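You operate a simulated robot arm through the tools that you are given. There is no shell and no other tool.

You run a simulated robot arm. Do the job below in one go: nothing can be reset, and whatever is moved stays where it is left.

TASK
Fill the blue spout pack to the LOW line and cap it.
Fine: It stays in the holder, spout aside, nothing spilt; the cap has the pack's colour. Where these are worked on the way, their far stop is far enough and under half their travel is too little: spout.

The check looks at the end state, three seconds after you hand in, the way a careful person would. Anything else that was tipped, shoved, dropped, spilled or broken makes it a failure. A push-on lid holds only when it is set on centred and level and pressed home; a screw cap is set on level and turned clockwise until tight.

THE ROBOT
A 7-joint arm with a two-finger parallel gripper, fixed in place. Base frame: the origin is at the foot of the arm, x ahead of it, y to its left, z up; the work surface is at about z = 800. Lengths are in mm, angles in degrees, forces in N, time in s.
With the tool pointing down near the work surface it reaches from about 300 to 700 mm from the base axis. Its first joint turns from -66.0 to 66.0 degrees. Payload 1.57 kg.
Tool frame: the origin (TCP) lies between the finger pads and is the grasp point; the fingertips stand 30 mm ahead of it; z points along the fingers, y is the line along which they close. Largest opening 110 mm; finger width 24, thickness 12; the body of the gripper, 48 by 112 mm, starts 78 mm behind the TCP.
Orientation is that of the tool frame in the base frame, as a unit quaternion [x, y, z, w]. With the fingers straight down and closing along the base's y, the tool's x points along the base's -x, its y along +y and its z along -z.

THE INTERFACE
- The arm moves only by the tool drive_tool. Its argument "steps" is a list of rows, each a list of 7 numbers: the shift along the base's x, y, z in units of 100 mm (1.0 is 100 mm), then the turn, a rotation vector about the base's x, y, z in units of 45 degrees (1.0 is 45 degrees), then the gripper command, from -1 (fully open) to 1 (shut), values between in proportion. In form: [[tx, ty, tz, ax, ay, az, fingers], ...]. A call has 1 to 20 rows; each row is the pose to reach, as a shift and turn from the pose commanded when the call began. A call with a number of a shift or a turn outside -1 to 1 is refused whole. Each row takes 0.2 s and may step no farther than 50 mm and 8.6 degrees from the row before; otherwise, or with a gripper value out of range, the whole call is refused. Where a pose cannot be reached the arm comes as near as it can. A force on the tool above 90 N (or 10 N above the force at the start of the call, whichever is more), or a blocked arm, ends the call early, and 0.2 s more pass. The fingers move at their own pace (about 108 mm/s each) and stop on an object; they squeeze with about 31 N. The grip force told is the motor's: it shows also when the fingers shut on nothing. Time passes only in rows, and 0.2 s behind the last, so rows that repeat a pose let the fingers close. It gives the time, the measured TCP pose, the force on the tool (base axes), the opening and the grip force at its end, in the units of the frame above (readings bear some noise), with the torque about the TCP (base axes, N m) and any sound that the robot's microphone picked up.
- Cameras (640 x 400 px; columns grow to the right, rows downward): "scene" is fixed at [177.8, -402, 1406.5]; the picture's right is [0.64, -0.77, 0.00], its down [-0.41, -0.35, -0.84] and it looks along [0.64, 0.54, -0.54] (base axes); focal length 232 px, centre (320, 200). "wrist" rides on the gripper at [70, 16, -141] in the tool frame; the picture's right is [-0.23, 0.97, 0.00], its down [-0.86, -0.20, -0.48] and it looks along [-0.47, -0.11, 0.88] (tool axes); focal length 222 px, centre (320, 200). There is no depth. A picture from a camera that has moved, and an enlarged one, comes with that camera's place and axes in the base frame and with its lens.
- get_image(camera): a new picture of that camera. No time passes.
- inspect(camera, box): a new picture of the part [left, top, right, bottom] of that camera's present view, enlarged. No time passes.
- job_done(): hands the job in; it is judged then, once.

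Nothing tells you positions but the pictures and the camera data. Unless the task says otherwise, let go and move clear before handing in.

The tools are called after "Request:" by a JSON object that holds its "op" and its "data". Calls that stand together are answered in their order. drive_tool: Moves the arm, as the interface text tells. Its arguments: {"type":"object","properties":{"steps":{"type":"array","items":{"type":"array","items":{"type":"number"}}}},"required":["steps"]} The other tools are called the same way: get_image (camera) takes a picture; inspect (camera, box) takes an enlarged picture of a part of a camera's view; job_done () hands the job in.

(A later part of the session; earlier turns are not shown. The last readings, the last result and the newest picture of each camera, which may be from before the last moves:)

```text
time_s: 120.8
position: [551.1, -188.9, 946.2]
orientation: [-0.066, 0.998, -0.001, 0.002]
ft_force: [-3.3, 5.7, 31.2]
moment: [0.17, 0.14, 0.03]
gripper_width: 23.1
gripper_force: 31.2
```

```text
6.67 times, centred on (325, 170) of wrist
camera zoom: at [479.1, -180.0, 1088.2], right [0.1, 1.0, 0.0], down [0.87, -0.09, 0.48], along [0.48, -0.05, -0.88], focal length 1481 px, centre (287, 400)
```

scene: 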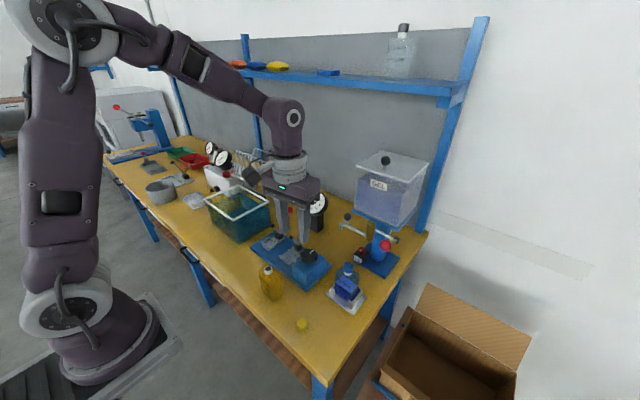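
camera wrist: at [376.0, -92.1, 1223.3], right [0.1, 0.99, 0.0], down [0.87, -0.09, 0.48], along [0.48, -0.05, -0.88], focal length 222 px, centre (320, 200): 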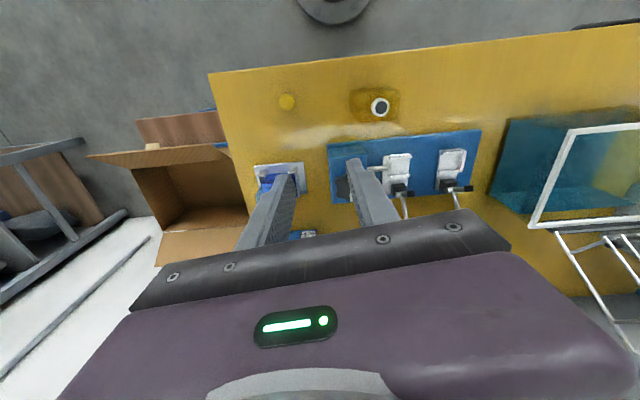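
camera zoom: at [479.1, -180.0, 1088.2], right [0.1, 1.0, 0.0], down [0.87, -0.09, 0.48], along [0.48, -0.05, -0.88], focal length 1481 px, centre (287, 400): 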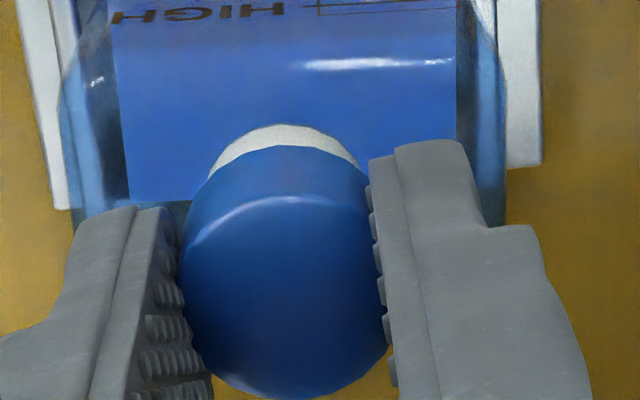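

Still no snap. Maybe the cap needs turning as a screw cap after all. I'll recentre slightly, keep a light press and turn clockwise while watching torque and height.

Request:
{"op": "drive_tool", "data": {"steps": [[-0.005, 0.001, 0.012, 0, 0, 0, 0.65], [-0.01, 0.002, 0.012, 0, 0, 0, 0.65], [-0.01, 0.002, 0.012, 0, 0, -0.15, 0.65], [-0.01, 0.002, 0.012, 0, 0, -0.3, 0.65], [-0.01, 0.002, 0.012, 0, 0, -0.45, 0.65]]}}

Request:
{"op": "inspect", "data": {"camera": "scene", "box": [340, 258, 364, 280]}}

Request:
{"op": "drive_tool", "data": {"steps": [[0, 0, 0, 0, 0, -0.15, 0.65], [0, 0, 0, 0, 0, -0.3, 0.65], [0, 0, 0, 0, 0, -0.45, 0.65], [0, 0, 0, 0, 0, -0.6, 0.65]]}}

Request:
{"op": "inspect", "data": {"camera": "scene", "box": [340, 258, 364, 280]}}

```text
time_s: 122.0
position: [549.8, -189.5, 945.9]
orientation: [0.113, 0.994, 0.0, -0.001]
ft_force: [1.1, 0.1, 11.0]
moment: [0.01, 0.01, -0.01]
gripper_width: 23.3
gripper_force: 31.2
```

```text
16.00 times, centred on (352, 269) of scene
camera zoom: at [177.7, -402.0, 1406.5], right [0.64, -0.77, 0.0], down [-0.41, -0.35, -0.84], along [0.65, 0.54, -0.54], focal length 3706 px, centre (-192, -904)
```

zoom: 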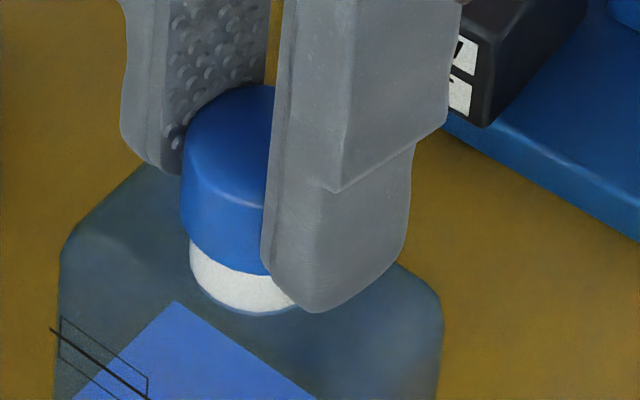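

```text
time_s: 123.0
position: [551.1, -186.7, 945.1]
orientation: [0.341, 0.94, 0.0, -0.001]
ft_force: [-0.2, 0.5, 9.9]
moment: [0.01, 0.01, -0.04]
gripper_width: 23.0
gripper_force: 31.0
```

```text
16.00 times, centred on (352, 269) of scene
camera zoom: at [177.7, -402.0, 1406.5], right [0.64, -0.77, 0.0], down [-0.41, -0.35, -0.84], along [0.65, 0.54, -0.54], focal length 3706 px, centre (-192, -904)
```

zoom: 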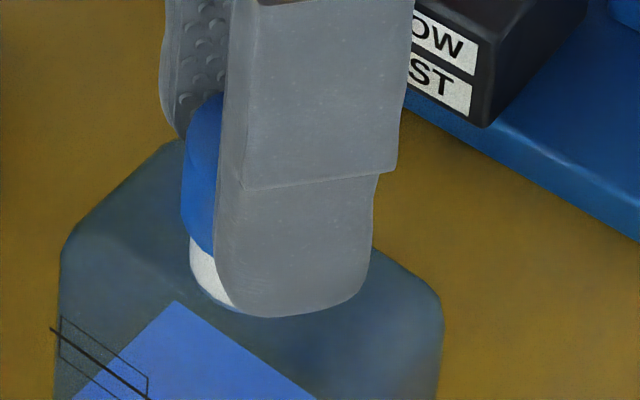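

Request:
{"op": "drive_tool", "data": {"steps": [[0, 0, 0, 0, 0, -0.19, 0.65], [0, 0, 0, 0, 0, -0.38, 0.65], [0, 0, 0, 0, 0, -0.57, 0.65], [0, 0, 0, 0, 0, -0.76, 0.65], [0, 0, 0, 0, 0, -0.95, 0.65]]}}

Request:
{"op": "get_image", "data": {"camera": "wrist"}}

Request:
{"op": "inspect", "data": {"camera": "wrist", "box": [290, 140, 360, 200]}}

```text
time_s: 124.2
position: [551.0, -188.2, 947.1]
orientation: [0.661, 0.751, -0.001, 0.0]
ft_force: [-0.3, -0.5, 4.9]
moment: [-0.01, -0.04, 0.03]
gripper_width: 23.0
gripper_force: 30.9
```

```text
taken
camera wrist: at [557.7, -115.5, 1088.3], right [0.99, -0.1, 0.0], down [-0.09, -0.87, 0.48], along [-0.05, -0.48, -0.88], focal length 222 px, centre (320, 200)
```

wrist: 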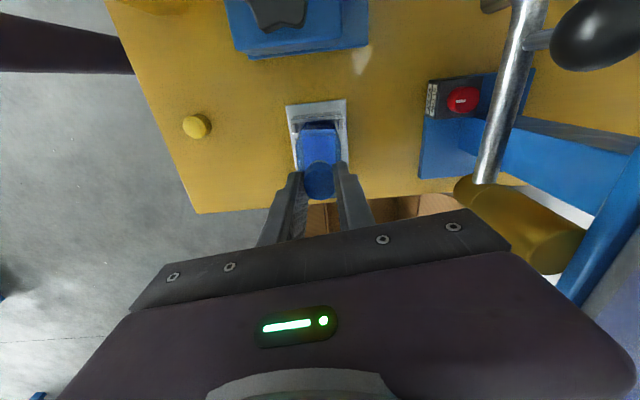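

```text
6.67 times, centred on (325, 170) of wrist
camera zoom: at [557.7, -115.5, 1088.3], right [0.99, -0.1, 0.0], down [-0.09, -0.87, 0.48], along [-0.05, -0.48, -0.88], focal length 1481 px, centre (287, 400)
```

zoom: 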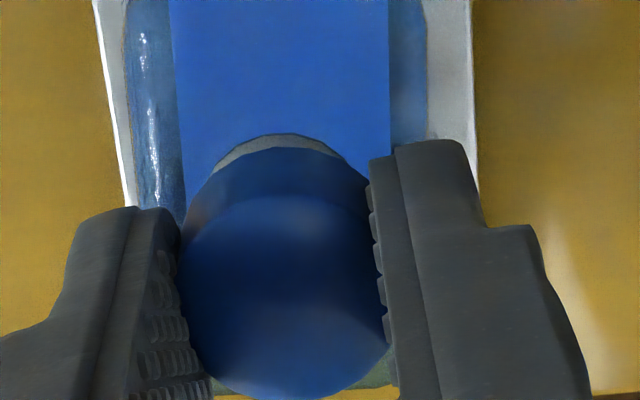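

In this side view the cap is centred within about 0.5 mm. I'll press straight down here.

Request:
{"op": "drive_tool", "data": {"steps": [[-0.003, 0.004, -0.01, 0, 0, 0, 0.65], [-0.003, 0.004, -0.02, 0, 0, 0, 0.65]]}}

Request:
{"op": "drive_tool", "data": {"steps": [[0, 0, -0.01, 0, 0, 0, 0.65], [0, 0, -0.015, 0, 0, 0, 0.65]]}}

Request:
{"op": "inspect", "data": {"camera": "wrist", "box": [290, 140, 360, 200]}}

Request:
{"op": "inspect", "data": {"camera": "scene", "box": [340, 258, 364, 280]}}

```text
time_s: 124.8
position: [550.5, -187.1, 944.7]
orientation: [0.659, 0.752, 0.0, 0.002]
ft_force: [-2.0, -1.7, 27.2]
moment: [-0.1, 0.08, 0.0]
gripper_width: 23.1
gripper_force: 30.9
```

```text
time_s: 125.4
position: [551.0, -187.9, 943.1]
orientation: [0.659, 0.752, 0.0, 0.002]
ft_force: [1.8, -1.0, 36.7]
moment: [-0.07, -0.02, -0.01]
gripper_width: 23.4
gripper_force: 31.2
```

```text
6.67 times, centred on (325, 170) of wrist
camera zoom: at [557.2, -115.2, 1085.3], right [1.0, -0.1, 0.0], down [-0.09, -0.87, 0.48], along [-0.04, -0.48, -0.88], focal length 1481 px, centre (287, 400)
```

zoom: 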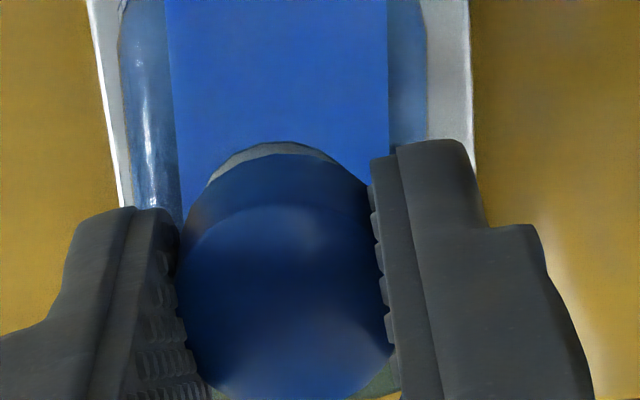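

```text
16.00 times, centred on (352, 269) of scene
camera zoom: at [177.2, -401.8, 1406.6], right [0.64, -0.77, 0.0], down [-0.41, -0.35, -0.84], along [0.65, 0.54, -0.54], focal length 3706 px, centre (-192, -904)
```

zoom: 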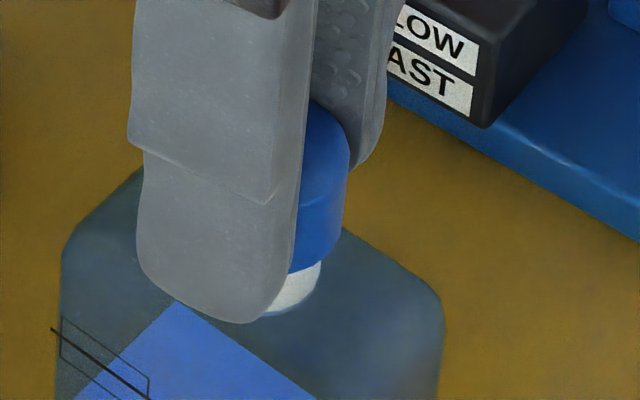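

The pattern is now clearer. It snapped only when the cap came down from at least 4 mm clear; since it last popped off I've never lifted it that far. I'll regrip slightly higher, lift about 10 mm, realign and set it down again.

Request:
{"op": "drive_tool", "data": {"steps": [[0, 0, 0.02, 0, 0, 0, 0.5], [0, 0, 0.04, 0, 0, 0, 0.3], [0, 0, 0.075, 0, 0, 0, 0.3], [0, 0, 0.075, 0, 0, 0, 0.5], [0, 0, 0.075, 0, 0, 0, 0.65], [0, 0, 0.075, 0, 0, 0, 0.65]]}}

Request:
{"op": "drive_tool", "data": {"steps": [[0, 0, 0.05, 0, 0, 0, 0.65], [0, 0, 0.1, 0, 0, 0, 0.65], [0, 0, 0.1, 0, 0, 0, 0.65]]}}

Request:
{"op": "inspect", "data": {"camera": "wrist", "box": [290, 140, 360, 200]}}

Request:
{"op": "inspect", "data": {"camera": "scene", "box": [340, 258, 364, 280]}}

```text
time_s: 126.8
position: [550.1, -187.7, 950.1]
orientation: [0.66, 0.751, 0.0, 0.001]
ft_force: [0.2, 0.5, -0.3]
moment: [-0.01, 0.03, 0.02]
gripper_width: 23.1
gripper_force: 31.0
```

```text
time_s: 127.6
position: [550.0, -188.3, 958.7]
orientation: [0.66, 0.751, 0.0, 0.0]
ft_force: [-0.3, -0.8, 0.4]
moment: [-0.02, 0.03, -0.03]
gripper_width: 22.8
gripper_force: 30.9
```

```text
6.67 times, centred on (325, 170) of wrist
camera zoom: at [556.7, -114.9, 1102.2], right [1.0, -0.1, 0.0], down [-0.09, -0.87, 0.48], along [-0.05, -0.48, -0.88], focal length 1481 px, centre (287, 400)
```

zoom: 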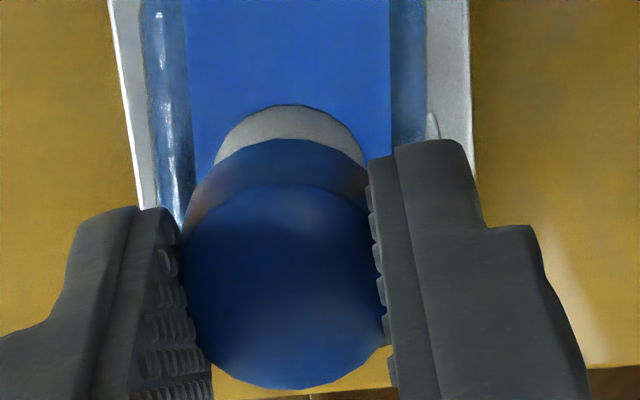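

```text
16.00 times, centred on (352, 269) of scene
camera zoom: at [177.8, -402.0, 1406.5], right [0.64, -0.77, 0.0], down [-0.41, -0.35, -0.84], along [0.64, 0.54, -0.54], focal length 3706 px, centre (-192, -904)
```

zoom: 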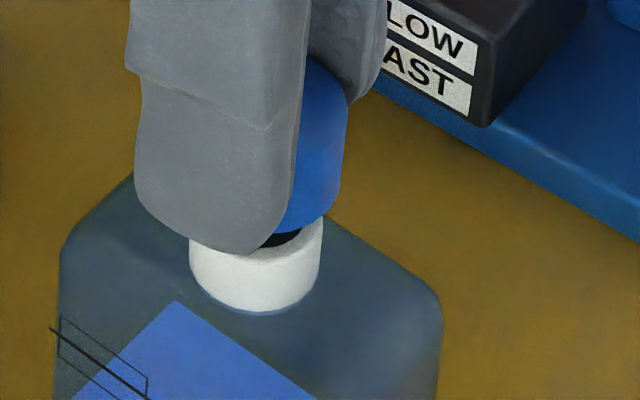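

Request:
{"op": "drive_tool", "data": {"steps": [[0.004, -0.008, -0.03, 0, 0, 0, 0.65], [0.004, -0.008, -0.06, 0, 0, 0, 0.65], [0.004, -0.008, -0.06, 0, 0, 0, 0.65]]}}

Request:
{"op": "inspect", "data": {"camera": "wrist", "box": [290, 140, 360, 200]}}

Request:
{"op": "inspect", "data": {"camera": "scene", "box": [340, 258, 364, 280]}}

```text
time_s: 128.4
position: [550.3, -190.4, 953.6]
orientation: [0.66, 0.752, 0.0, 0.0]
ft_force: [-1.2, 0.0, -0.6]
moment: [0.0, 0.01, 0.01]
gripper_width: 22.8
gripper_force: 31.1
```

```text
6.67 times, centred on (325, 170) of wrist
camera zoom: at [558.3, -116.5, 1096.4], right [1.0, -0.1, 0.0], down [-0.09, -0.87, 0.48], along [-0.05, -0.48, -0.88], focal length 1481 px, centre (287, 400)
```

zoom: 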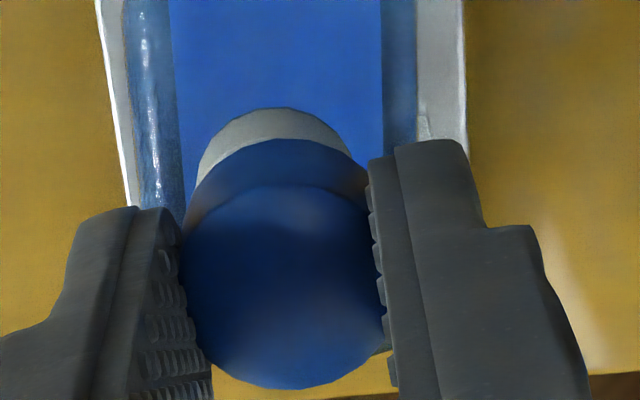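

```text
16.00 times, centred on (352, 269) of scene
camera zoom: at [177.8, -402.0, 1406.5], right [0.64, -0.77, 0.0], down [-0.41, -0.35, -0.84], along [0.64, 0.54, -0.54], focal length 3706 px, centre (-192, -904)
```

zoom: 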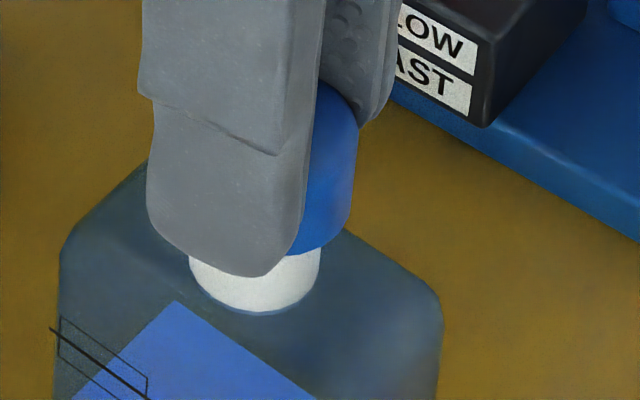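

Request:
{"op": "drive_tool", "data": {"steps": [[-0.007, 0.004, 0, 0, 0, 0, 0.65], [-0.014, 0.008, 0, 0, 0, 0, 0.65], [-0.014, 0.008, -0.01, 0, 0, 0, 0.65], [-0.014, 0.008, -0.01, 0, 0, 0, 0.65]]}}

Request:
{"op": "inspect", "data": {"camera": "wrist", "box": [290, 140, 360, 200]}}

Request:
{"op": "inspect", "data": {"camera": "scene", "box": [340, 258, 364, 280]}}

```text
time_s: 129.4
position: [549.9, -188.4, 952.3]
orientation: [0.66, 0.751, -0.001, 0.001]
ft_force: [0.5, -0.1, -0.9]
moment: [-0.01, -0.04, 0.01]
gripper_width: 23.0
gripper_force: 31.0
```

```text
6.67 times, centred on (325, 170) of wrist
camera zoom: at [556.6, -116.0, 1094.9], right [1.0, -0.1, 0.0], down [-0.09, -0.87, 0.48], along [-0.05, -0.48, -0.88], focal length 1481 px, centre (287, 400)
```

zoom: 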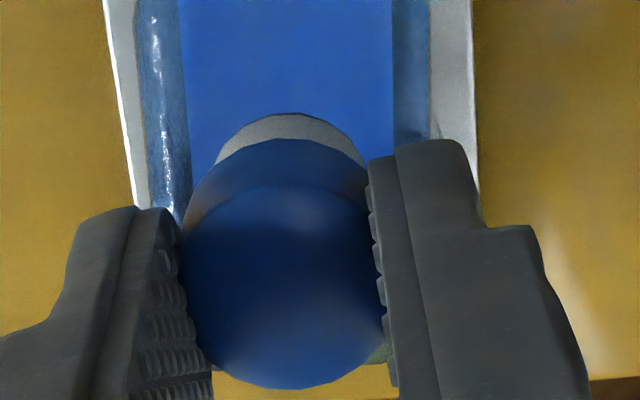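

```text
16.00 times, centred on (352, 269) of scene
camera zoom: at [177.8, -402.0, 1406.5], right [0.64, -0.77, 0.0], down [-0.41, -0.35, -0.84], along [0.64, 0.54, -0.54], focal length 3706 px, centre (-192, -904)
```

zoom: 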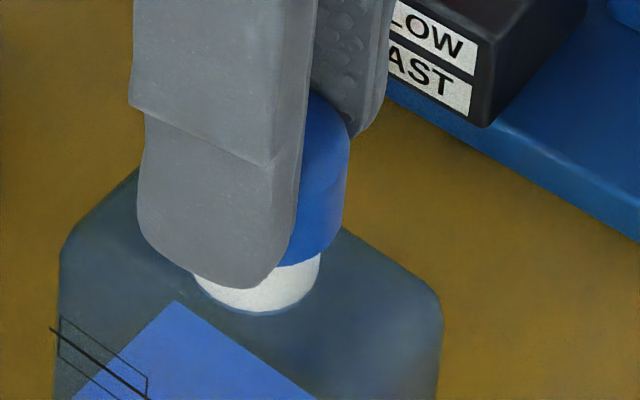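

Well centred now. I'll lower and press.

Request:
{"op": "drive_tool", "data": {"steps": [[0.002, 0, -0.015, 0, 0, 0, 0.65], [0.002, 0, -0.03, 0, 0, 0, 0.65]]}}

Request:
{"op": "drive_tool", "data": {"steps": [[0, 0, -0.015, 0, 0, 0, 0.65], [0, 0, -0.02, 0, 0, 0, 0.65]]}}

Request:
{"op": "inspect", "data": {"camera": "wrist", "box": [290, 140, 360, 200]}}

Request:
{"op": "inspect", "data": {"camera": "scene", "box": [340, 258, 364, 280]}}

```text
time_s: 130.0
position: [549.9, -188.8, 949.4]
orientation: [0.659, 0.752, 0.0, 0.001]
ft_force: [0.4, 4.3, 13.3]
moment: [0.14, 0.08, 0.01]
gripper_width: 23.2
gripper_force: 30.8
heard: snap
```

```text
time_s: 130.6
position: [549.3, -188.9, 948.9]
orientation: [0.659, 0.752, -0.001, 0.003]
ft_force: [1.5, 5.5, 36.8]
moment: [0.12, -0.05, 0.04]
gripper_width: 23.4
gripper_force: 31.0
```

```text
6.67 times, centred on (325, 170) of wrist
camera zoom: at [556.1, -115.6, 1091.1], right [1.0, -0.1, 0.0], down [-0.09, -0.87, 0.48], along [-0.04, -0.48, -0.88], focal length 1481 px, centre (287, 400)
```

zoom: 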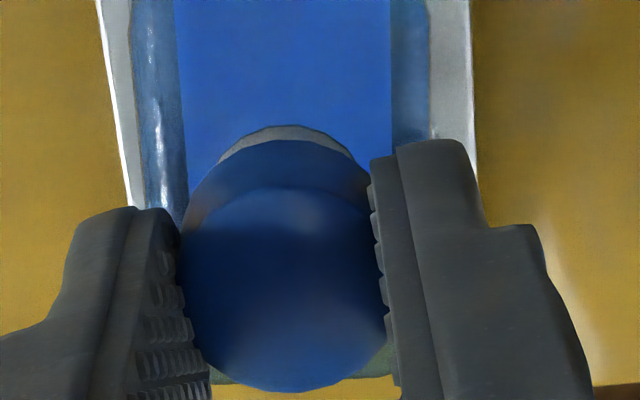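

```text
16.00 times, centred on (352, 269) of scene
camera zoom: at [177.2, -401.7, 1406.7], right [0.64, -0.77, 0.0], down [-0.41, -0.35, -0.84], along [0.65, 0.54, -0.54], focal length 3706 px, centre (-192, -904)
```

zoom: 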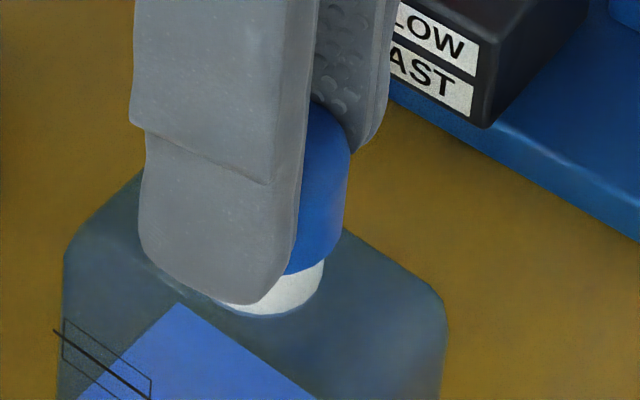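

It snapped on again, as expected. Before releasing, I'll ease the pressure and turn clockwise just a little, with the axis centred this time, to tell whether it is a thread or a press fit.

Request:
{"op": "drive_tool", "data": {"steps": [[0, 0.003, 0.01, 0, 0, 0, 0.65], [0, 0.005, 0.016, 0, 0, 0, 0.65]]}}

Request:
{"op": "drive_tool", "data": {"steps": [[0, 0, 0, 0, 0, -0.08, 0.65], [0, 0, 0, 0, 0, -0.16, 0.65]]}}

Request:
{"op": "inspect", "data": {"camera": "wrist", "box": [290, 140, 360, 200]}}

```text
time_s: 131.2
position: [550.3, -188.0, 948.2]
orientation: [0.66, 0.751, -0.002, 0.0]
ft_force: [2.7, -4.5, 12.6]
moment: [-0.29, -0.16, 0.04]
gripper_width: 22.9
gripper_force: 30.6
```

```text
time_s: 131.8
position: [549.7, -186.6, 948.0]
orientation: [0.705, 0.709, 0.001, -0.002]
ft_force: [0.2, -0.3, 0.3]
moment: [-0.01, 0.03, -0.02]
gripper_width: 22.0
gripper_force: 17.9
heard: snap
```

```text
6.67 times, centred on (325, 170) of wrist
camera zoom: at [565.5, -115.5, 1090.5], right [0.97, -0.22, 0.0], down [-0.2, -0.86, 0.48], along [-0.11, -0.46, -0.88], focal length 1481 px, centre (287, 400)
```

zoom: 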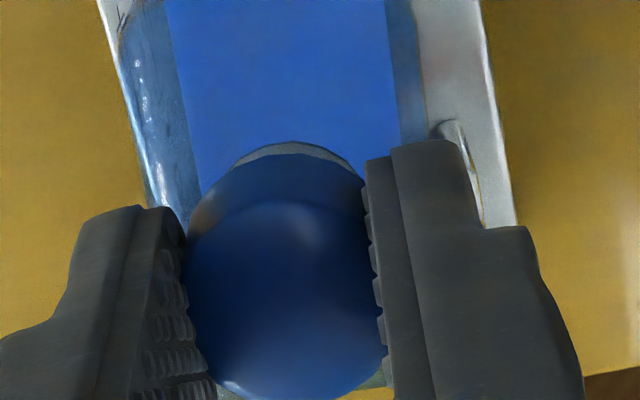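

Even a 7° turn popped it off, so it is clearly a push-on cap that must not be twisted. I'll do it again cleanly: lift clear, realign, press on, and release without any twist.

Request:
{"op": "drive_tool", "data": {"steps": [[0, 0, 0.0, 0, 0, 0.08, 0.65], [0, 0, 0.0, 0, 0, 0.16, 0.65]]}}

Request:
{"op": "drive_tool", "data": {"steps": [[0, 0, 0.05, 0, 0, 0, 0.65], [0, 0, 0.1, 0, 0, 0, 0.65], [0, 0, 0.1, 0, 0, 0, 0.65]]}}

Request:
{"op": "inspect", "data": {"camera": "wrist", "box": [290, 140, 360, 200]}}

Request:
{"op": "inspect", "data": {"camera": "scene", "box": [340, 258, 364, 280]}}

```text
time_s: 132.4
position: [550.6, -188.0, 948.9]
orientation: [0.659, 0.752, 0.0, 0.0]
ft_force: [0.5, 0.4, -0.4]
moment: [0.01, -0.01, -0.01]
gripper_width: 21.7
gripper_force: 18.3
```

```text
time_s: 133.2
position: [549.3, -187.0, 959.9]
orientation: [0.659, 0.752, 0.001, 0.0]
ft_force: [-0.2, -0.3, -0.7]
moment: [0.02, 0.01, 0.0]
gripper_width: 22.2
gripper_force: 6.6
```

```text
6.67 times, centred on (325, 170) of wrist
camera zoom: at [556.3, -114.3, 1102.2], right [1.0, -0.1, 0.0], down [-0.09, -0.87, 0.48], along [-0.05, -0.48, -0.88], focal length 1481 px, centre (287, 400)
```

zoom: 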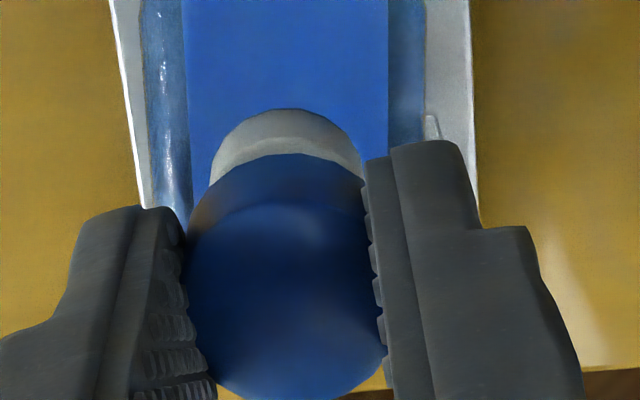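

```text
16.00 times, centred on (352, 269) of scene
camera zoom: at [177.8, -402.0, 1406.5], right [0.64, -0.77, 0.0], down [-0.41, -0.35, -0.84], along [0.64, 0.54, -0.54], focal length 3706 px, centre (-192, -904)
```

zoom: 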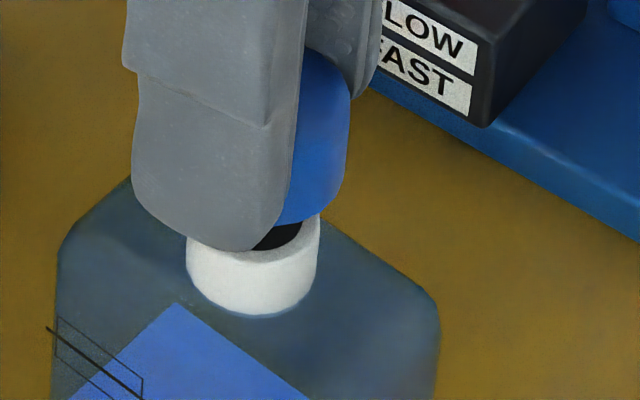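

Request:
{"op": "drive_tool", "data": {"steps": [[0, 0, 0, 0, 0, 0, 0.9], [0, 0, 0, 0, 0, 0, 0.9]]}}

Request:
{"op": "get_image", "data": {"camera": "wrist"}}

Request:
{"op": "inspect", "data": {"camera": "scene", "box": [335, 240, 375, 300]}}

```text
time_s: 133.8
position: [548.8, -186.4, 960.5]
orientation: [0.66, 0.751, -0.002, 0.001]
ft_force: [0.0, -0.3, -0.3]
moment: [-0.03, 0.0, -0.02]
gripper_width: 15.4
gripper_force: 31.3
```

```text
taken
camera wrist: at [556.3, -114.4, 1102.2], right [1.0, -0.1, 0.0], down [-0.09, -0.87, 0.48], along [-0.05, -0.48, -0.88], focal length 222 px, centre (320, 200)
```

wrist: 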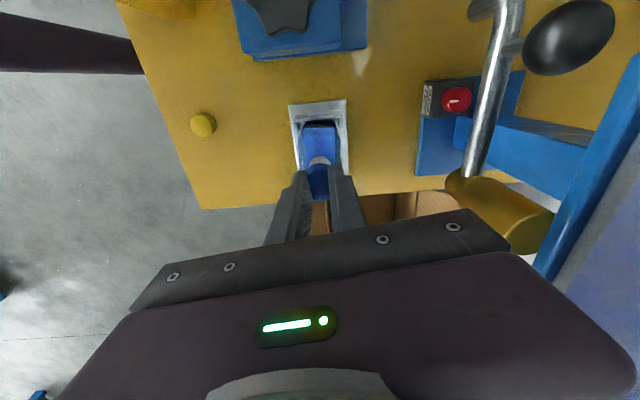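

```text
6.67 times, centred on (355, 270) of scene
camera zoom: at [177.8, -402.0, 1406.5], right [0.64, -0.77, 0.0], down [-0.41, -0.35, -0.84], along [0.64, 0.54, -0.54], focal length 1544 px, centre (87, -267)
```

zoom: 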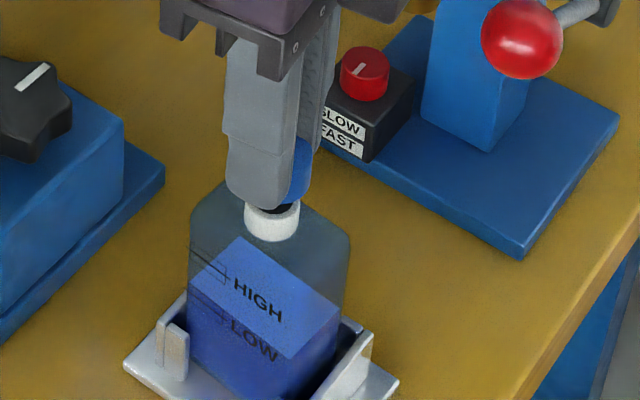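

Request:
{"op": "inspect", "data": {"camera": "wrist", "box": [280, 130, 360, 210]}}

Request:
{"op": "inspect", "data": {"camera": "scene", "box": [340, 255, 364, 275]}}

```text
5.00 times, centred on (320, 170) of wrist
camera zoom: at [556.3, -114.4, 1102.2], right [1.0, -0.1, 0.0], down [-0.09, -0.87, 0.48], along [-0.05, -0.48, -0.88], focal length 1111 px, centre (320, 350)
```

zoom: 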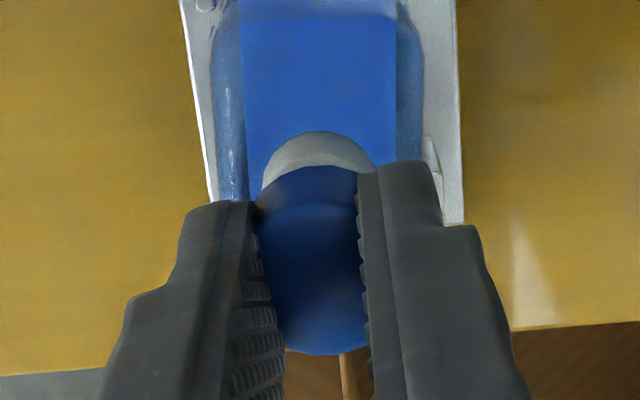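

```text
16.00 times, centred on (352, 265) of scene
camera zoom: at [177.8, -402.0, 1406.5], right [0.64, -0.77, 0.0], down [-0.41, -0.35, -0.84], along [0.64, 0.54, -0.54], focal length 3706 px, centre (-192, -840)
```

zoom: 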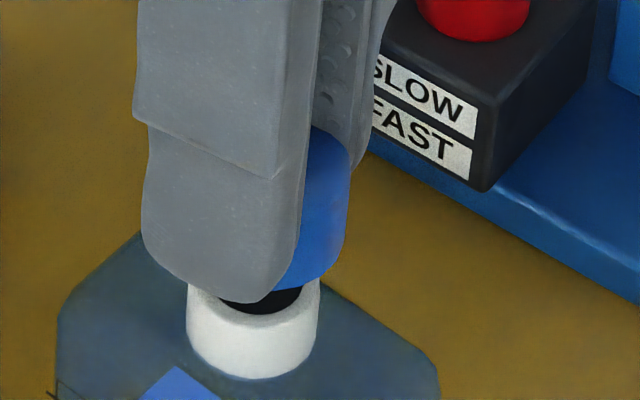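

The pads are squeezing in deeper than before, which I don't want. I'll lower the cap back to rest on the neck and relax the grip.

Request:
{"op": "drive_tool", "data": {"steps": [[0, 0, 0, 0, 0, 0, 0.75], [0, 0, -0.04, 0, 0, 0, 0.7], [0, 0, -0.08, 0, 0, 0, 0.7], [0, 0, -0.095, 0, 0, 0, 0.7], [0, 0, -0.095, 0, 0, 0, 0.7]]}}

Request:
{"op": "inspect", "data": {"camera": "wrist", "box": [280, 130, 360, 210]}}

Request:
{"op": "inspect", "data": {"camera": "scene", "box": [340, 258, 364, 280]}}

```text
time_s: 135.0
position: [549.5, -188.3, 950.2]
orientation: [0.66, 0.751, -0.001, 0.001]
ft_force: [0.4, -0.3, -0.5]
moment: [0.03, -0.04, -0.03]
gripper_width: 18.6
gripper_force: 29.9
```

```text
5.00 times, centred on (320, 170) of wrist
camera zoom: at [556.6, -115.5, 1091.6], right [1.0, -0.1, 0.0], down [-0.09, -0.87, 0.48], along [-0.05, -0.48, -0.88], focal length 1111 px, centre (320, 350)
```

zoom: 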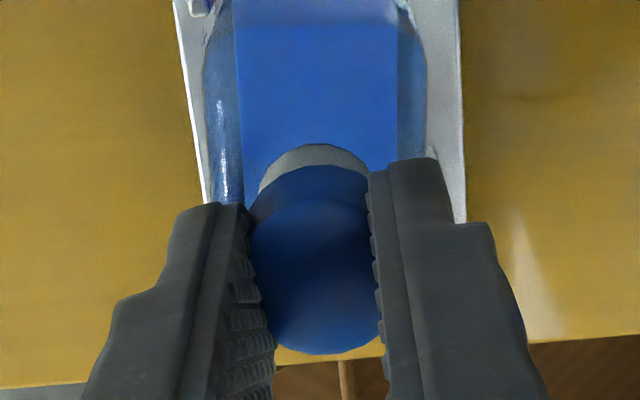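

```text
16.00 times, centred on (352, 269) of scene
camera zoom: at [177.8, -402.0, 1406.5], right [0.64, -0.77, 0.0], down [-0.41, -0.35, -0.84], along [0.64, 0.54, -0.54], focal length 3706 px, centre (-192, -904)
```

zoom: 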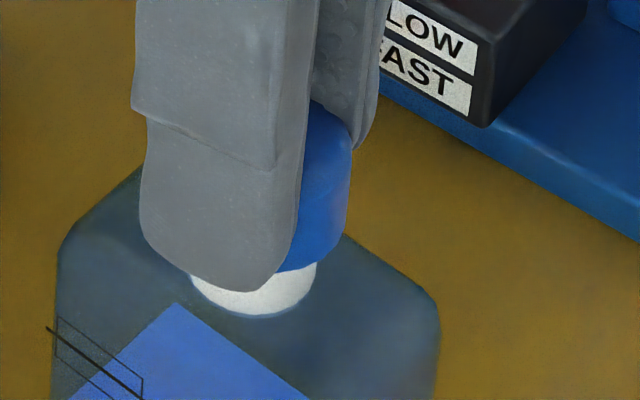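

Request:
{"op": "drive_tool", "data": {"steps": [[0, 0, -0.005, 0, 0, 0, 0.6], [0, 0, -0.005, 0, 0, 0, 0.45], [0, 0, -0.005, 0, 0, 0, 0.3], [0, 0, -0.005, 0, 0, 0, 0.3]]}}

Request:
{"op": "inspect", "data": {"camera": "wrist", "box": [280, 130, 360, 210]}}

Request:
{"op": "inspect", "data": {"camera": "scene", "box": [340, 258, 364, 280]}}

```text
time_s: 136.0
position: [548.8, -187.9, 948.4]
orientation: [0.66, 0.751, -0.001, 0.001]
ft_force: [-0.2, 0.6, 0.3]
moment: [0.01, -0.02, 0.01]
gripper_width: 38.6
gripper_force: 0.1
```

```text
5.00 times, centred on (320, 170) of wrist
camera zoom: at [556.6, -115.3, 1091.0], right [1.0, -0.1, 0.0], down [-0.09, -0.87, 0.48], along [-0.05, -0.48, -0.88], focal length 1111 px, centre (320, 350)
```

zoom: 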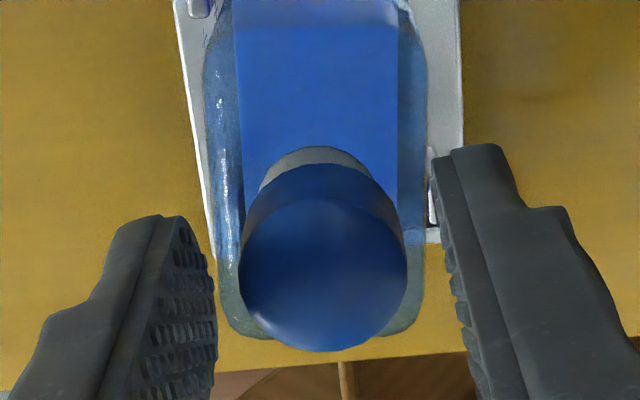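

```text
16.00 times, centred on (352, 269) of scene
camera zoom: at [177.8, -402.0, 1406.5], right [0.64, -0.77, 0.0], down [-0.41, -0.35, -0.84], along [0.64, 0.54, -0.54], focal length 3706 px, centre (-192, -904)
```

zoom: 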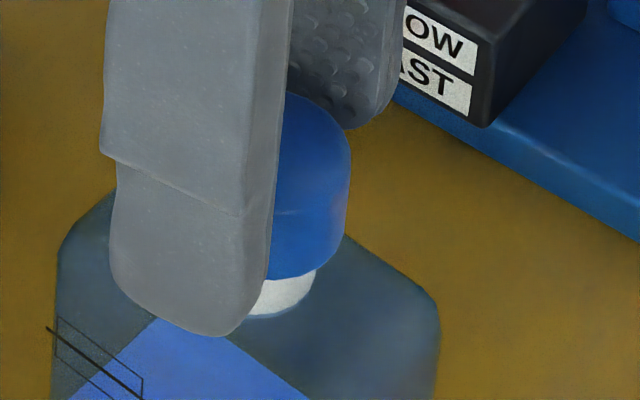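

Request:
{"op": "drive_tool", "data": {"steps": [[0, 0, 0.02, 0, 0, 0, 0.3], [0, 0, 0.02, 0, 0, 0, 0.45], [0, 0, 0.02, 0, 0, 0, 0.6], [0, 0, 0.02, 0, 0, 0, 0.6]]}}

Request:
{"op": "drive_tool", "data": {"steps": [[0, 0, 0.05, 0, 0, 0, 0.6], [0, 0, 0.09, 0, 0, 0, 0.6], [0, 0, 0.09, 0, 0, 0, 0.6]]}}

Request:
{"op": "inspect", "data": {"camera": "wrist", "box": [290, 140, 360, 200]}}

Request:
{"op": "inspect", "data": {"camera": "scene", "box": [340, 258, 364, 280]}}

```text
time_s: 137.0
position: [550.3, -187.9, 950.4]
orientation: [0.66, 0.752, -0.001, 0.0]
ft_force: [0.5, 0.1, -0.2]
moment: [-0.01, -0.01, 0.0]
gripper_width: 22.8
gripper_force: 17.4
```

```text
time_s: 137.8
position: [549.4, -188.8, 961.4]
orientation: [0.66, 0.751, -0.001, 0.001]
ft_force: [0.1, -0.4, 0.1]
moment: [-0.01, 0.01, 0.0]
gripper_width: 22.8
gripper_force: 17.3
```

```text
6.67 times, centred on (325, 170) of wrist
camera zoom: at [556.6, -115.4, 1103.7], right [1.0, -0.1, 0.0], down [-0.09, -0.87, 0.48], along [-0.05, -0.48, -0.88], focal length 1481 px, centre (287, 400)
```

zoom: 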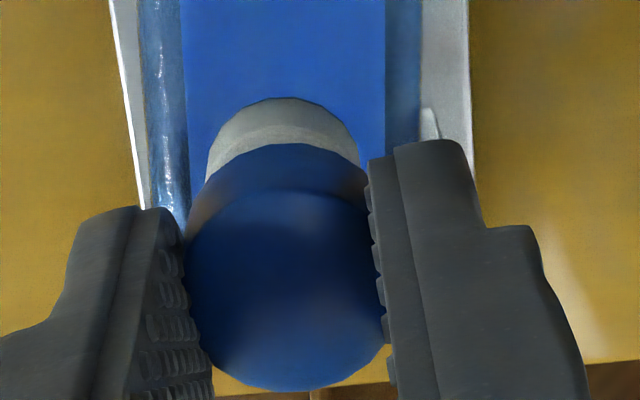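

```text
16.00 times, centred on (352, 269) of scene
camera zoom: at [177.8, -402.0, 1406.5], right [0.64, -0.77, 0.0], down [-0.41, -0.35, -0.84], along [0.64, 0.54, -0.54], focal length 3706 px, centre (-192, -904)
```

zoom: 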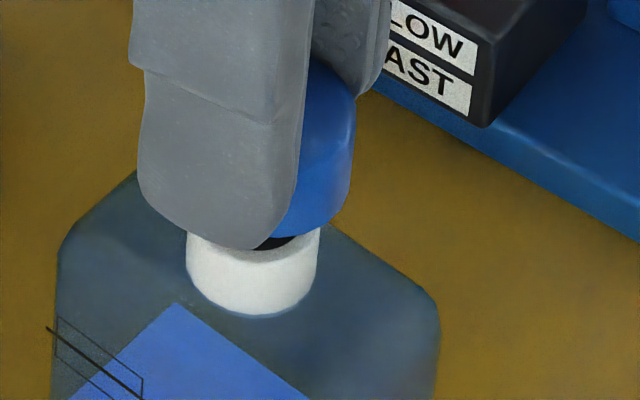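

Request:
{"op": "drive_tool", "data": {"steps": [[-0.005, 0.002, -0.03, 0, 0, 0, 0.62], [-0.005, 0.002, -0.065, 0, 0, 0, 0.62], [-0.005, 0.002, -0.065, 0, 0, 0, 0.62]]}}

Request:
{"op": "inspect", "data": {"camera": "wrist", "box": [290, 140, 360, 200]}}

Request:
{"op": "inspect", "data": {"camera": "scene", "box": [340, 258, 364, 280]}}

```text
time_s: 138.6
position: [547.9, -189.2, 953.8]
orientation: [0.66, 0.751, 0.0, 0.0]
ft_force: [-0.6, 0.0, 0.1]
moment: [-0.02, 0.01, 0.0]
gripper_width: 23.0
gripper_force: 5.9
```

```text
6.67 times, centred on (325, 170) of wrist
camera zoom: at [555.8, -115.7, 1097.1], right [1.0, -0.1, 0.0], down [-0.09, -0.87, 0.48], along [-0.05, -0.48, -0.88], focal length 1481 px, centre (287, 400)
```

zoom: 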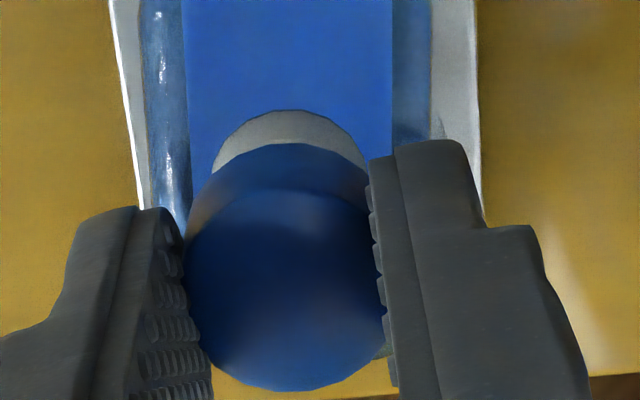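

```text
16.00 times, centred on (352, 269) of scene
camera zoom: at [177.8, -402.0, 1406.5], right [0.64, -0.77, 0.0], down [-0.41, -0.35, -0.84], along [0.64, 0.54, -0.54], focal length 3706 px, centre (-192, -904)
```

zoom: 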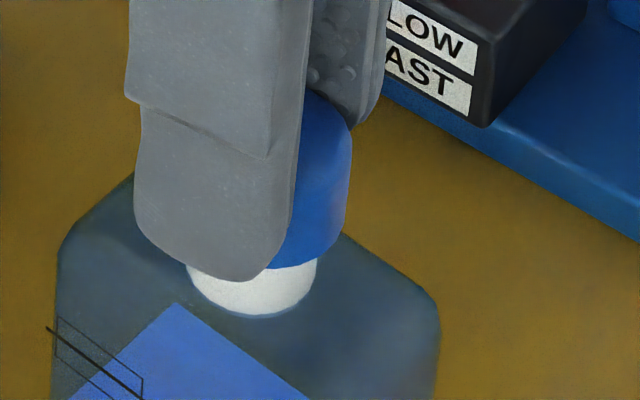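

Request:
{"op": "drive_tool", "data": {"steps": [[-0.001, 0.005, -0.015, 0, 0, 0, 0.65], [-0.001, 0.005, -0.025, 0, 0, 0, 0.65], [-0.001, 0.005, -0.025, 0, 0, 0, 0.65]]}}

Request:
{"op": "drive_tool", "data": {"steps": [[0, 0, -0.01, 0, 0, 0, 0.65], [0, 0, -0.015, 0, 0, 0, 0.65]]}}

Request:
{"op": "inspect", "data": {"camera": "wrist", "box": [290, 140, 360, 200]}}

Request:
{"op": "inspect", "data": {"camera": "scene", "box": [340, 258, 364, 280]}}

```text
time_s: 139.4
position: [549.5, -187.0, 951.9]
orientation: [0.659, 0.752, 0.0, 0.0]
ft_force: [-0.3, -0.6, -0.6]
moment: [0.0, 0.01, 0.0]
gripper_width: 19.1
gripper_force: 29.5
```

```text
time_s: 140.0
position: [548.1, -188.1, 950.5]
orientation: [0.66, 0.752, 0.0, 0.0]
ft_force: [-0.4, 0.2, 4.3]
moment: [0.02, 0.0, 0.03]
gripper_width: 19.4
gripper_force: 29.1
heard: snap
```

```text
6.67 times, centred on (325, 170) of wrist
camera zoom: at [555.8, -114.2, 1092.4], right [1.0, -0.1, 0.0], down [-0.09, -0.87, 0.48], along [-0.05, -0.48, -0.88], focal length 1481 px, centre (287, 400)
```

zoom: 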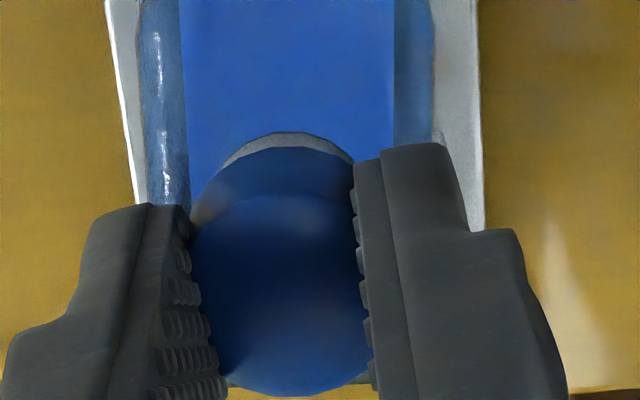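

```text
16.00 times, centred on (352, 269) of scene
camera zoom: at [177.8, -402.0, 1406.5], right [0.64, -0.77, 0.0], down [-0.41, -0.35, -0.84], along [0.64, 0.54, -0.54], focal length 3706 px, centre (-192, -904)
```

zoom: 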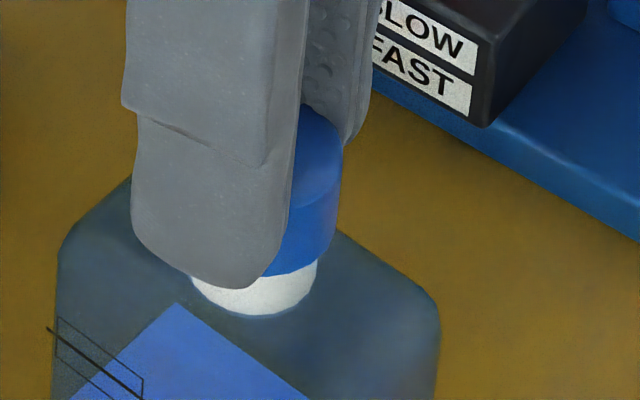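

It snapped on with almost no side load this time. I'll add a modest straight press, ease off and open without twisting.

Request:
{"op": "drive_tool", "data": {"steps": [[0, 0, -0.008, 0, 0, 0, 0.65], [0, 0, -0.015, 0, 0, 0, 0.65]]}}

Request:
{"op": "drive_tool", "data": {"steps": [[0, 0, 0.008, 0, 0, 0, 0.65], [0, 0, 0.014, 0, 0, 0, 0.65]]}}

Request:
{"op": "inspect", "data": {"camera": "scene", "box": [340, 258, 364, 280]}}

```text
time_s: 140.6
position: [549.9, -186.3, 949.8]
orientation: [0.659, 0.752, 0.001, 0.0]
ft_force: [-0.5, 1.3, 6.7]
moment: [0.04, 0.03, 0.01]
gripper_width: 19.4
gripper_force: 28.6
```

```text
time_s: 141.2
position: [549.0, -187.4, 950.3]
orientation: [0.661, 0.751, 0.0, 0.0]
ft_force: [0.3, -0.3, -0.5]
moment: [-0.04, 0.0, -0.01]
gripper_width: 19.7
gripper_force: 28.8
heard: snap
```

```text
16.00 times, centred on (352, 269) of scene
camera zoom: at [177.8, -402.0, 1406.5], right [0.64, -0.77, 0.0], down [-0.41, -0.35, -0.84], along [0.64, 0.54, -0.54], focal length 3706 px, centre (-192, -904)
```

zoom: 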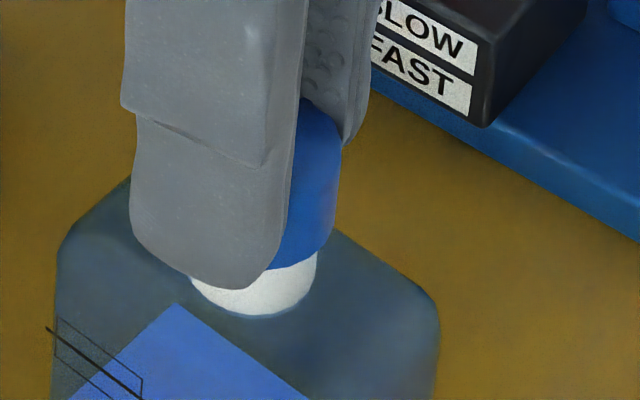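

The light press alone didn't hold. It needs a firm push home after the snap, without any upward pull. I'll regrip freshly, lift clear, realign and snap it on. Then I'll release in place and press it home from the top.

Request:
{"op": "drive_tool", "data": {"steps": [[0, 0, -0.012, 0, 0, 0, 0.6], [0, 0, -0.012, 0, 0, 0, 0.4], [0, 0, -0.012, 0, 0, 0, 0.3], [0, 0, 0.0, 0, 0, 0, 0.3], [0, 0, 0.0, 0, 0, 0, 0.5], [0, 0, 0.0, 0, 0, 0, 0.6], [0, 0, 0.0, 0, 0, 0, 0.6]]}}

Request:
{"op": "inspect", "data": {"camera": "wrist", "box": [290, 140, 360, 200]}}

```text
time_s: 142.8
position: [549.5, -185.9, 951.3]
orientation: [0.66, 0.751, -0.001, 0.001]
ft_force: [-0.6, -0.1, 0.3]
moment: [0.01, -0.01, 0.02]
gripper_width: 23.8
gripper_force: 5.8
```

```text
6.67 times, centred on (325, 170) of wrist
camera zoom: at [555.6, -114.4, 1092.3], right [1.0, -0.1, 0.0], down [-0.09, -0.87, 0.48], along [-0.05, -0.48, -0.88], focal length 1481 px, centre (287, 400)
```

zoom: 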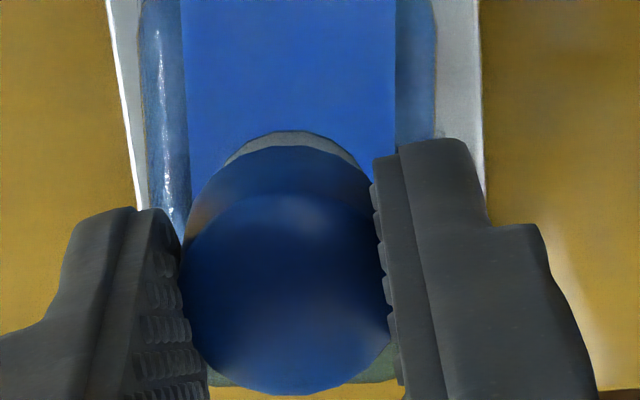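

Request:
{"op": "drive_tool", "data": {"steps": [[0, 0, 0, 0, 0, 0, 0.4], [0, 0, 0, 0, 0, 0, 0.3], [0.002, -0.022, 0, 0, 0, 0, 0.3], [0.002, -0.022, 0, 0, 0, 0, 0.5], [0.002, -0.022, 0, 0, 0, 0, 0.6], [0.002, -0.022, 0, 0, 0, 0, 0.65]]}}

Request:
{"op": "inspect", "data": {"camera": "wrist", "box": [290, 140, 360, 200]}}

```text
time_s: 144.2
position: [548.4, -188.8, 950.4]
orientation: [0.66, 0.751, -0.001, 0.001]
ft_force: [-0.3, -0.4, 0.6]
moment: [-0.01, -0.01, -0.01]
gripper_width: 23.5
gripper_force: 24.9
```

```text
6.67 times, centred on (325, 170) of wrist
camera zoom: at [555.9, -116.8, 1092.7], right [1.0, -0.1, 0.0], down [-0.09, -0.87, 0.48], along [-0.05, -0.48, -0.88], focal length 1481 px, centre (287, 400)
```

zoom: 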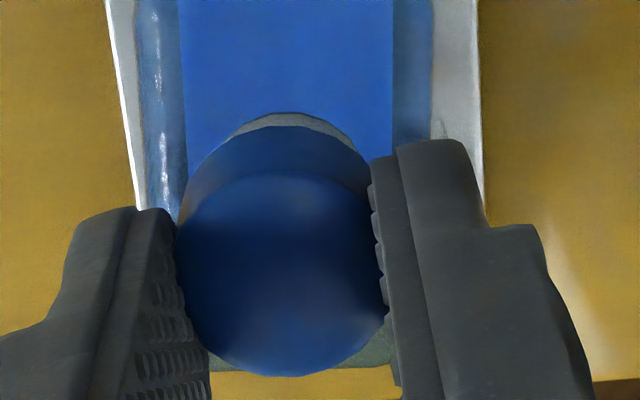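

Now the grip is firm (23.5 mm). I'll lift clear, check the alignment and press on firmly.

Request:
{"op": "drive_tool", "data": {"steps": [[0, 0, 0.04, 0, 0, 0, 0.65], [0, 0, 0.08, 0, 0, 0, 0.65], [0, 0, 0.08, 0, 0, 0, 0.65], [0, 0, 0.045, 0, 0, 0, 0.65], [0, 0, 0.025, 0, 0, 0, 0.65], [0, 0, 0.025, 0, 0, 0, 0.65]]}}

Request:
{"op": "inspect", "data": {"camera": "wrist", "box": [290, 140, 360, 200]}}

Request:
{"op": "inspect", "data": {"camera": "scene", "box": [340, 258, 364, 280]}}

```text
time_s: 145.6
position: [549.2, -188.6, 950.6]
orientation: [0.66, 0.751, -0.001, 0.0]
ft_force: [0.2, 0.3, 0.4]
moment: [-0.03, 0.01, 0.01]
gripper_width: 22.9
gripper_force: 31.1
```

```text
6.67 times, centred on (325, 170) of wrist
camera zoom: at [555.9, -116.5, 1093.8], right [1.0, -0.1, 0.0], down [-0.09, -0.87, 0.48], along [-0.05, -0.48, -0.88], focal length 1481 px, centre (287, 400)
```

zoom: 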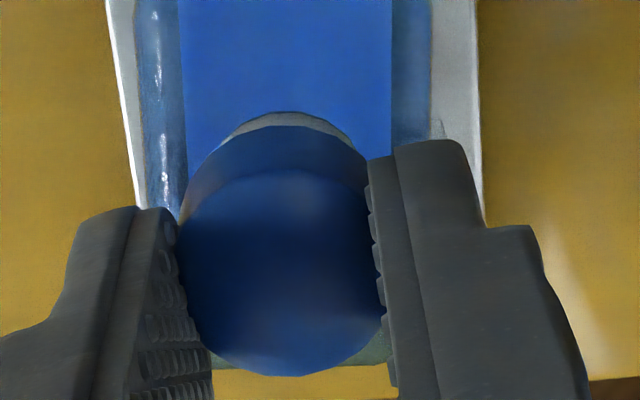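

```text
16.00 times, centred on (352, 269) of scene
camera zoom: at [177.8, -402.0, 1406.5], right [0.64, -0.77, 0.0], down [-0.41, -0.35, -0.84], along [0.64, 0.54, -0.54], focal length 3706 px, centre (-192, -904)
```

zoom: 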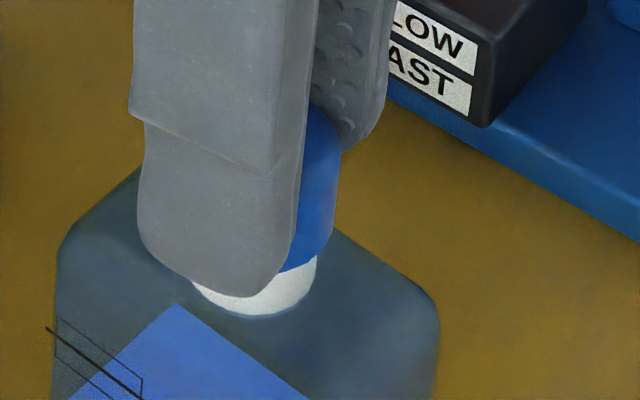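

Request:
{"op": "drive_tool", "data": {"steps": [[0, 0, -0.015, 0, 0, 0, 0.65], [0, 0, -0.03, 0, 0, 0, 0.65]]}}

Request:
{"op": "drive_tool", "data": {"steps": [[0, 0, -0.01, 0, 0, 0, 0.65], [0, 0, -0.015, 0, 0, 0, 0.65]]}}

Request:
{"op": "inspect", "data": {"camera": "scene", "box": [340, 258, 364, 280]}}

Request:
{"op": "inspect", "data": {"camera": "wrist", "box": [290, 140, 360, 200]}}

```text
time_s: 146.2
position: [549.6, -188.8, 949.5]
orientation: [0.66, 0.751, 0.0, 0.003]
ft_force: [-0.2, 0.2, 23.5]
moment: [0.08, 0.08, 0.0]
gripper_width: 22.9
gripper_force: 31.2
heard: snap
```

```text
time_s: 146.8
position: [550.1, -189.3, 949.6]
orientation: [0.66, 0.751, 0.0, 0.002]
ft_force: [-2.7, -1.8, 37.5]
moment: [0.02, 0.05, -0.01]
gripper_width: 23.3
gripper_force: 30.6
```

```text
16.00 times, centred on (352, 269) of scene
camera zoom: at [177.1, -401.9, 1406.6], right [0.64, -0.77, 0.0], down [-0.41, -0.35, -0.84], along [0.65, 0.54, -0.54], focal length 3706 px, centre (-192, -904)
```

zoom: 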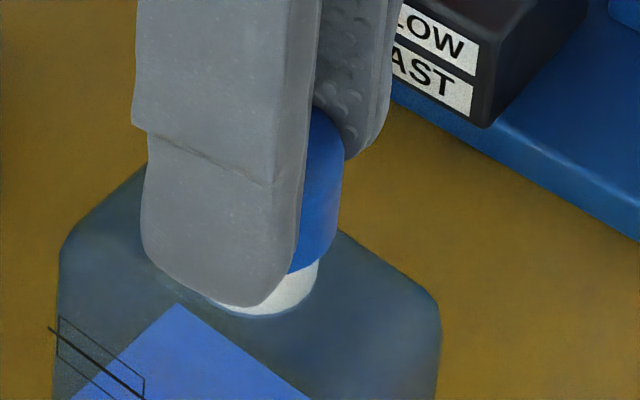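

```text
6.67 times, centred on (325, 170) of wrist
camera zoom: at [556.0, -116.4, 1091.2], right [0.99, -0.1, 0.0], down [-0.09, -0.87, 0.48], along [-0.05, -0.48, -0.88], focal length 1481 px, centre (287, 400)
```

zoom: 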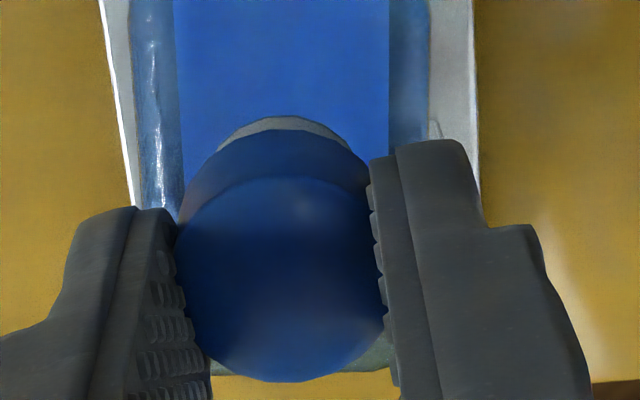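

It snapped on squarely with nearly pure vertical force, then held 37 N. I'll ease off but keep some downward force, and open in place.

Request:
{"op": "drive_tool", "data": {"steps": [[0, 0, 0.005, 0, 0, 0, 0.65], [0, 0, 0.01, 0, 0, 0, 0.65]]}}

Request:
{"op": "drive_tool", "data": {"steps": [[0, 0, 0, 0, 0, 0, 0.58], [0, 0, 0, 0, 0, 0, 0.5], [0, 0, 0, 0, 0, 0, 0.4], [0, 0, 0, 0, 0, 0, 0.2]]}}

Request:
{"op": "inspect", "data": {"camera": "wrist", "box": [290, 140, 360, 200]}}

```text
time_s: 147.4
position: [549.4, -190.1, 948.5]
orientation: [0.66, 0.751, 0.0, 0.001]
ft_force: [3.2, -3.9, 21.7]
moment: [-0.19, -0.15, -0.01]
gripper_width: 22.7
gripper_force: 31.4
```

```text
time_s: 148.4
position: [548.1, -190.5, 949.2]
orientation: [0.66, 0.751, 0.0, -0.001]
ft_force: [0.7, -0.4, -1.1]
moment: [0.02, 0.01, 0.01]
gripper_width: 43.9
gripper_force: 0.0
```

```text
6.67 times, centred on (325, 170) of wrist
camera zoom: at [556.1, -116.5, 1091.3], right [1.0, -0.1, 0.0], down [-0.09, -0.87, 0.48], along [-0.05, -0.48, -0.88], focal length 1481 px, centre (287, 400)
```

zoom: 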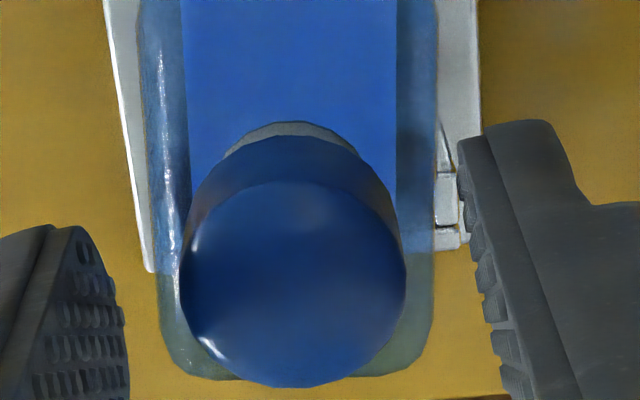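

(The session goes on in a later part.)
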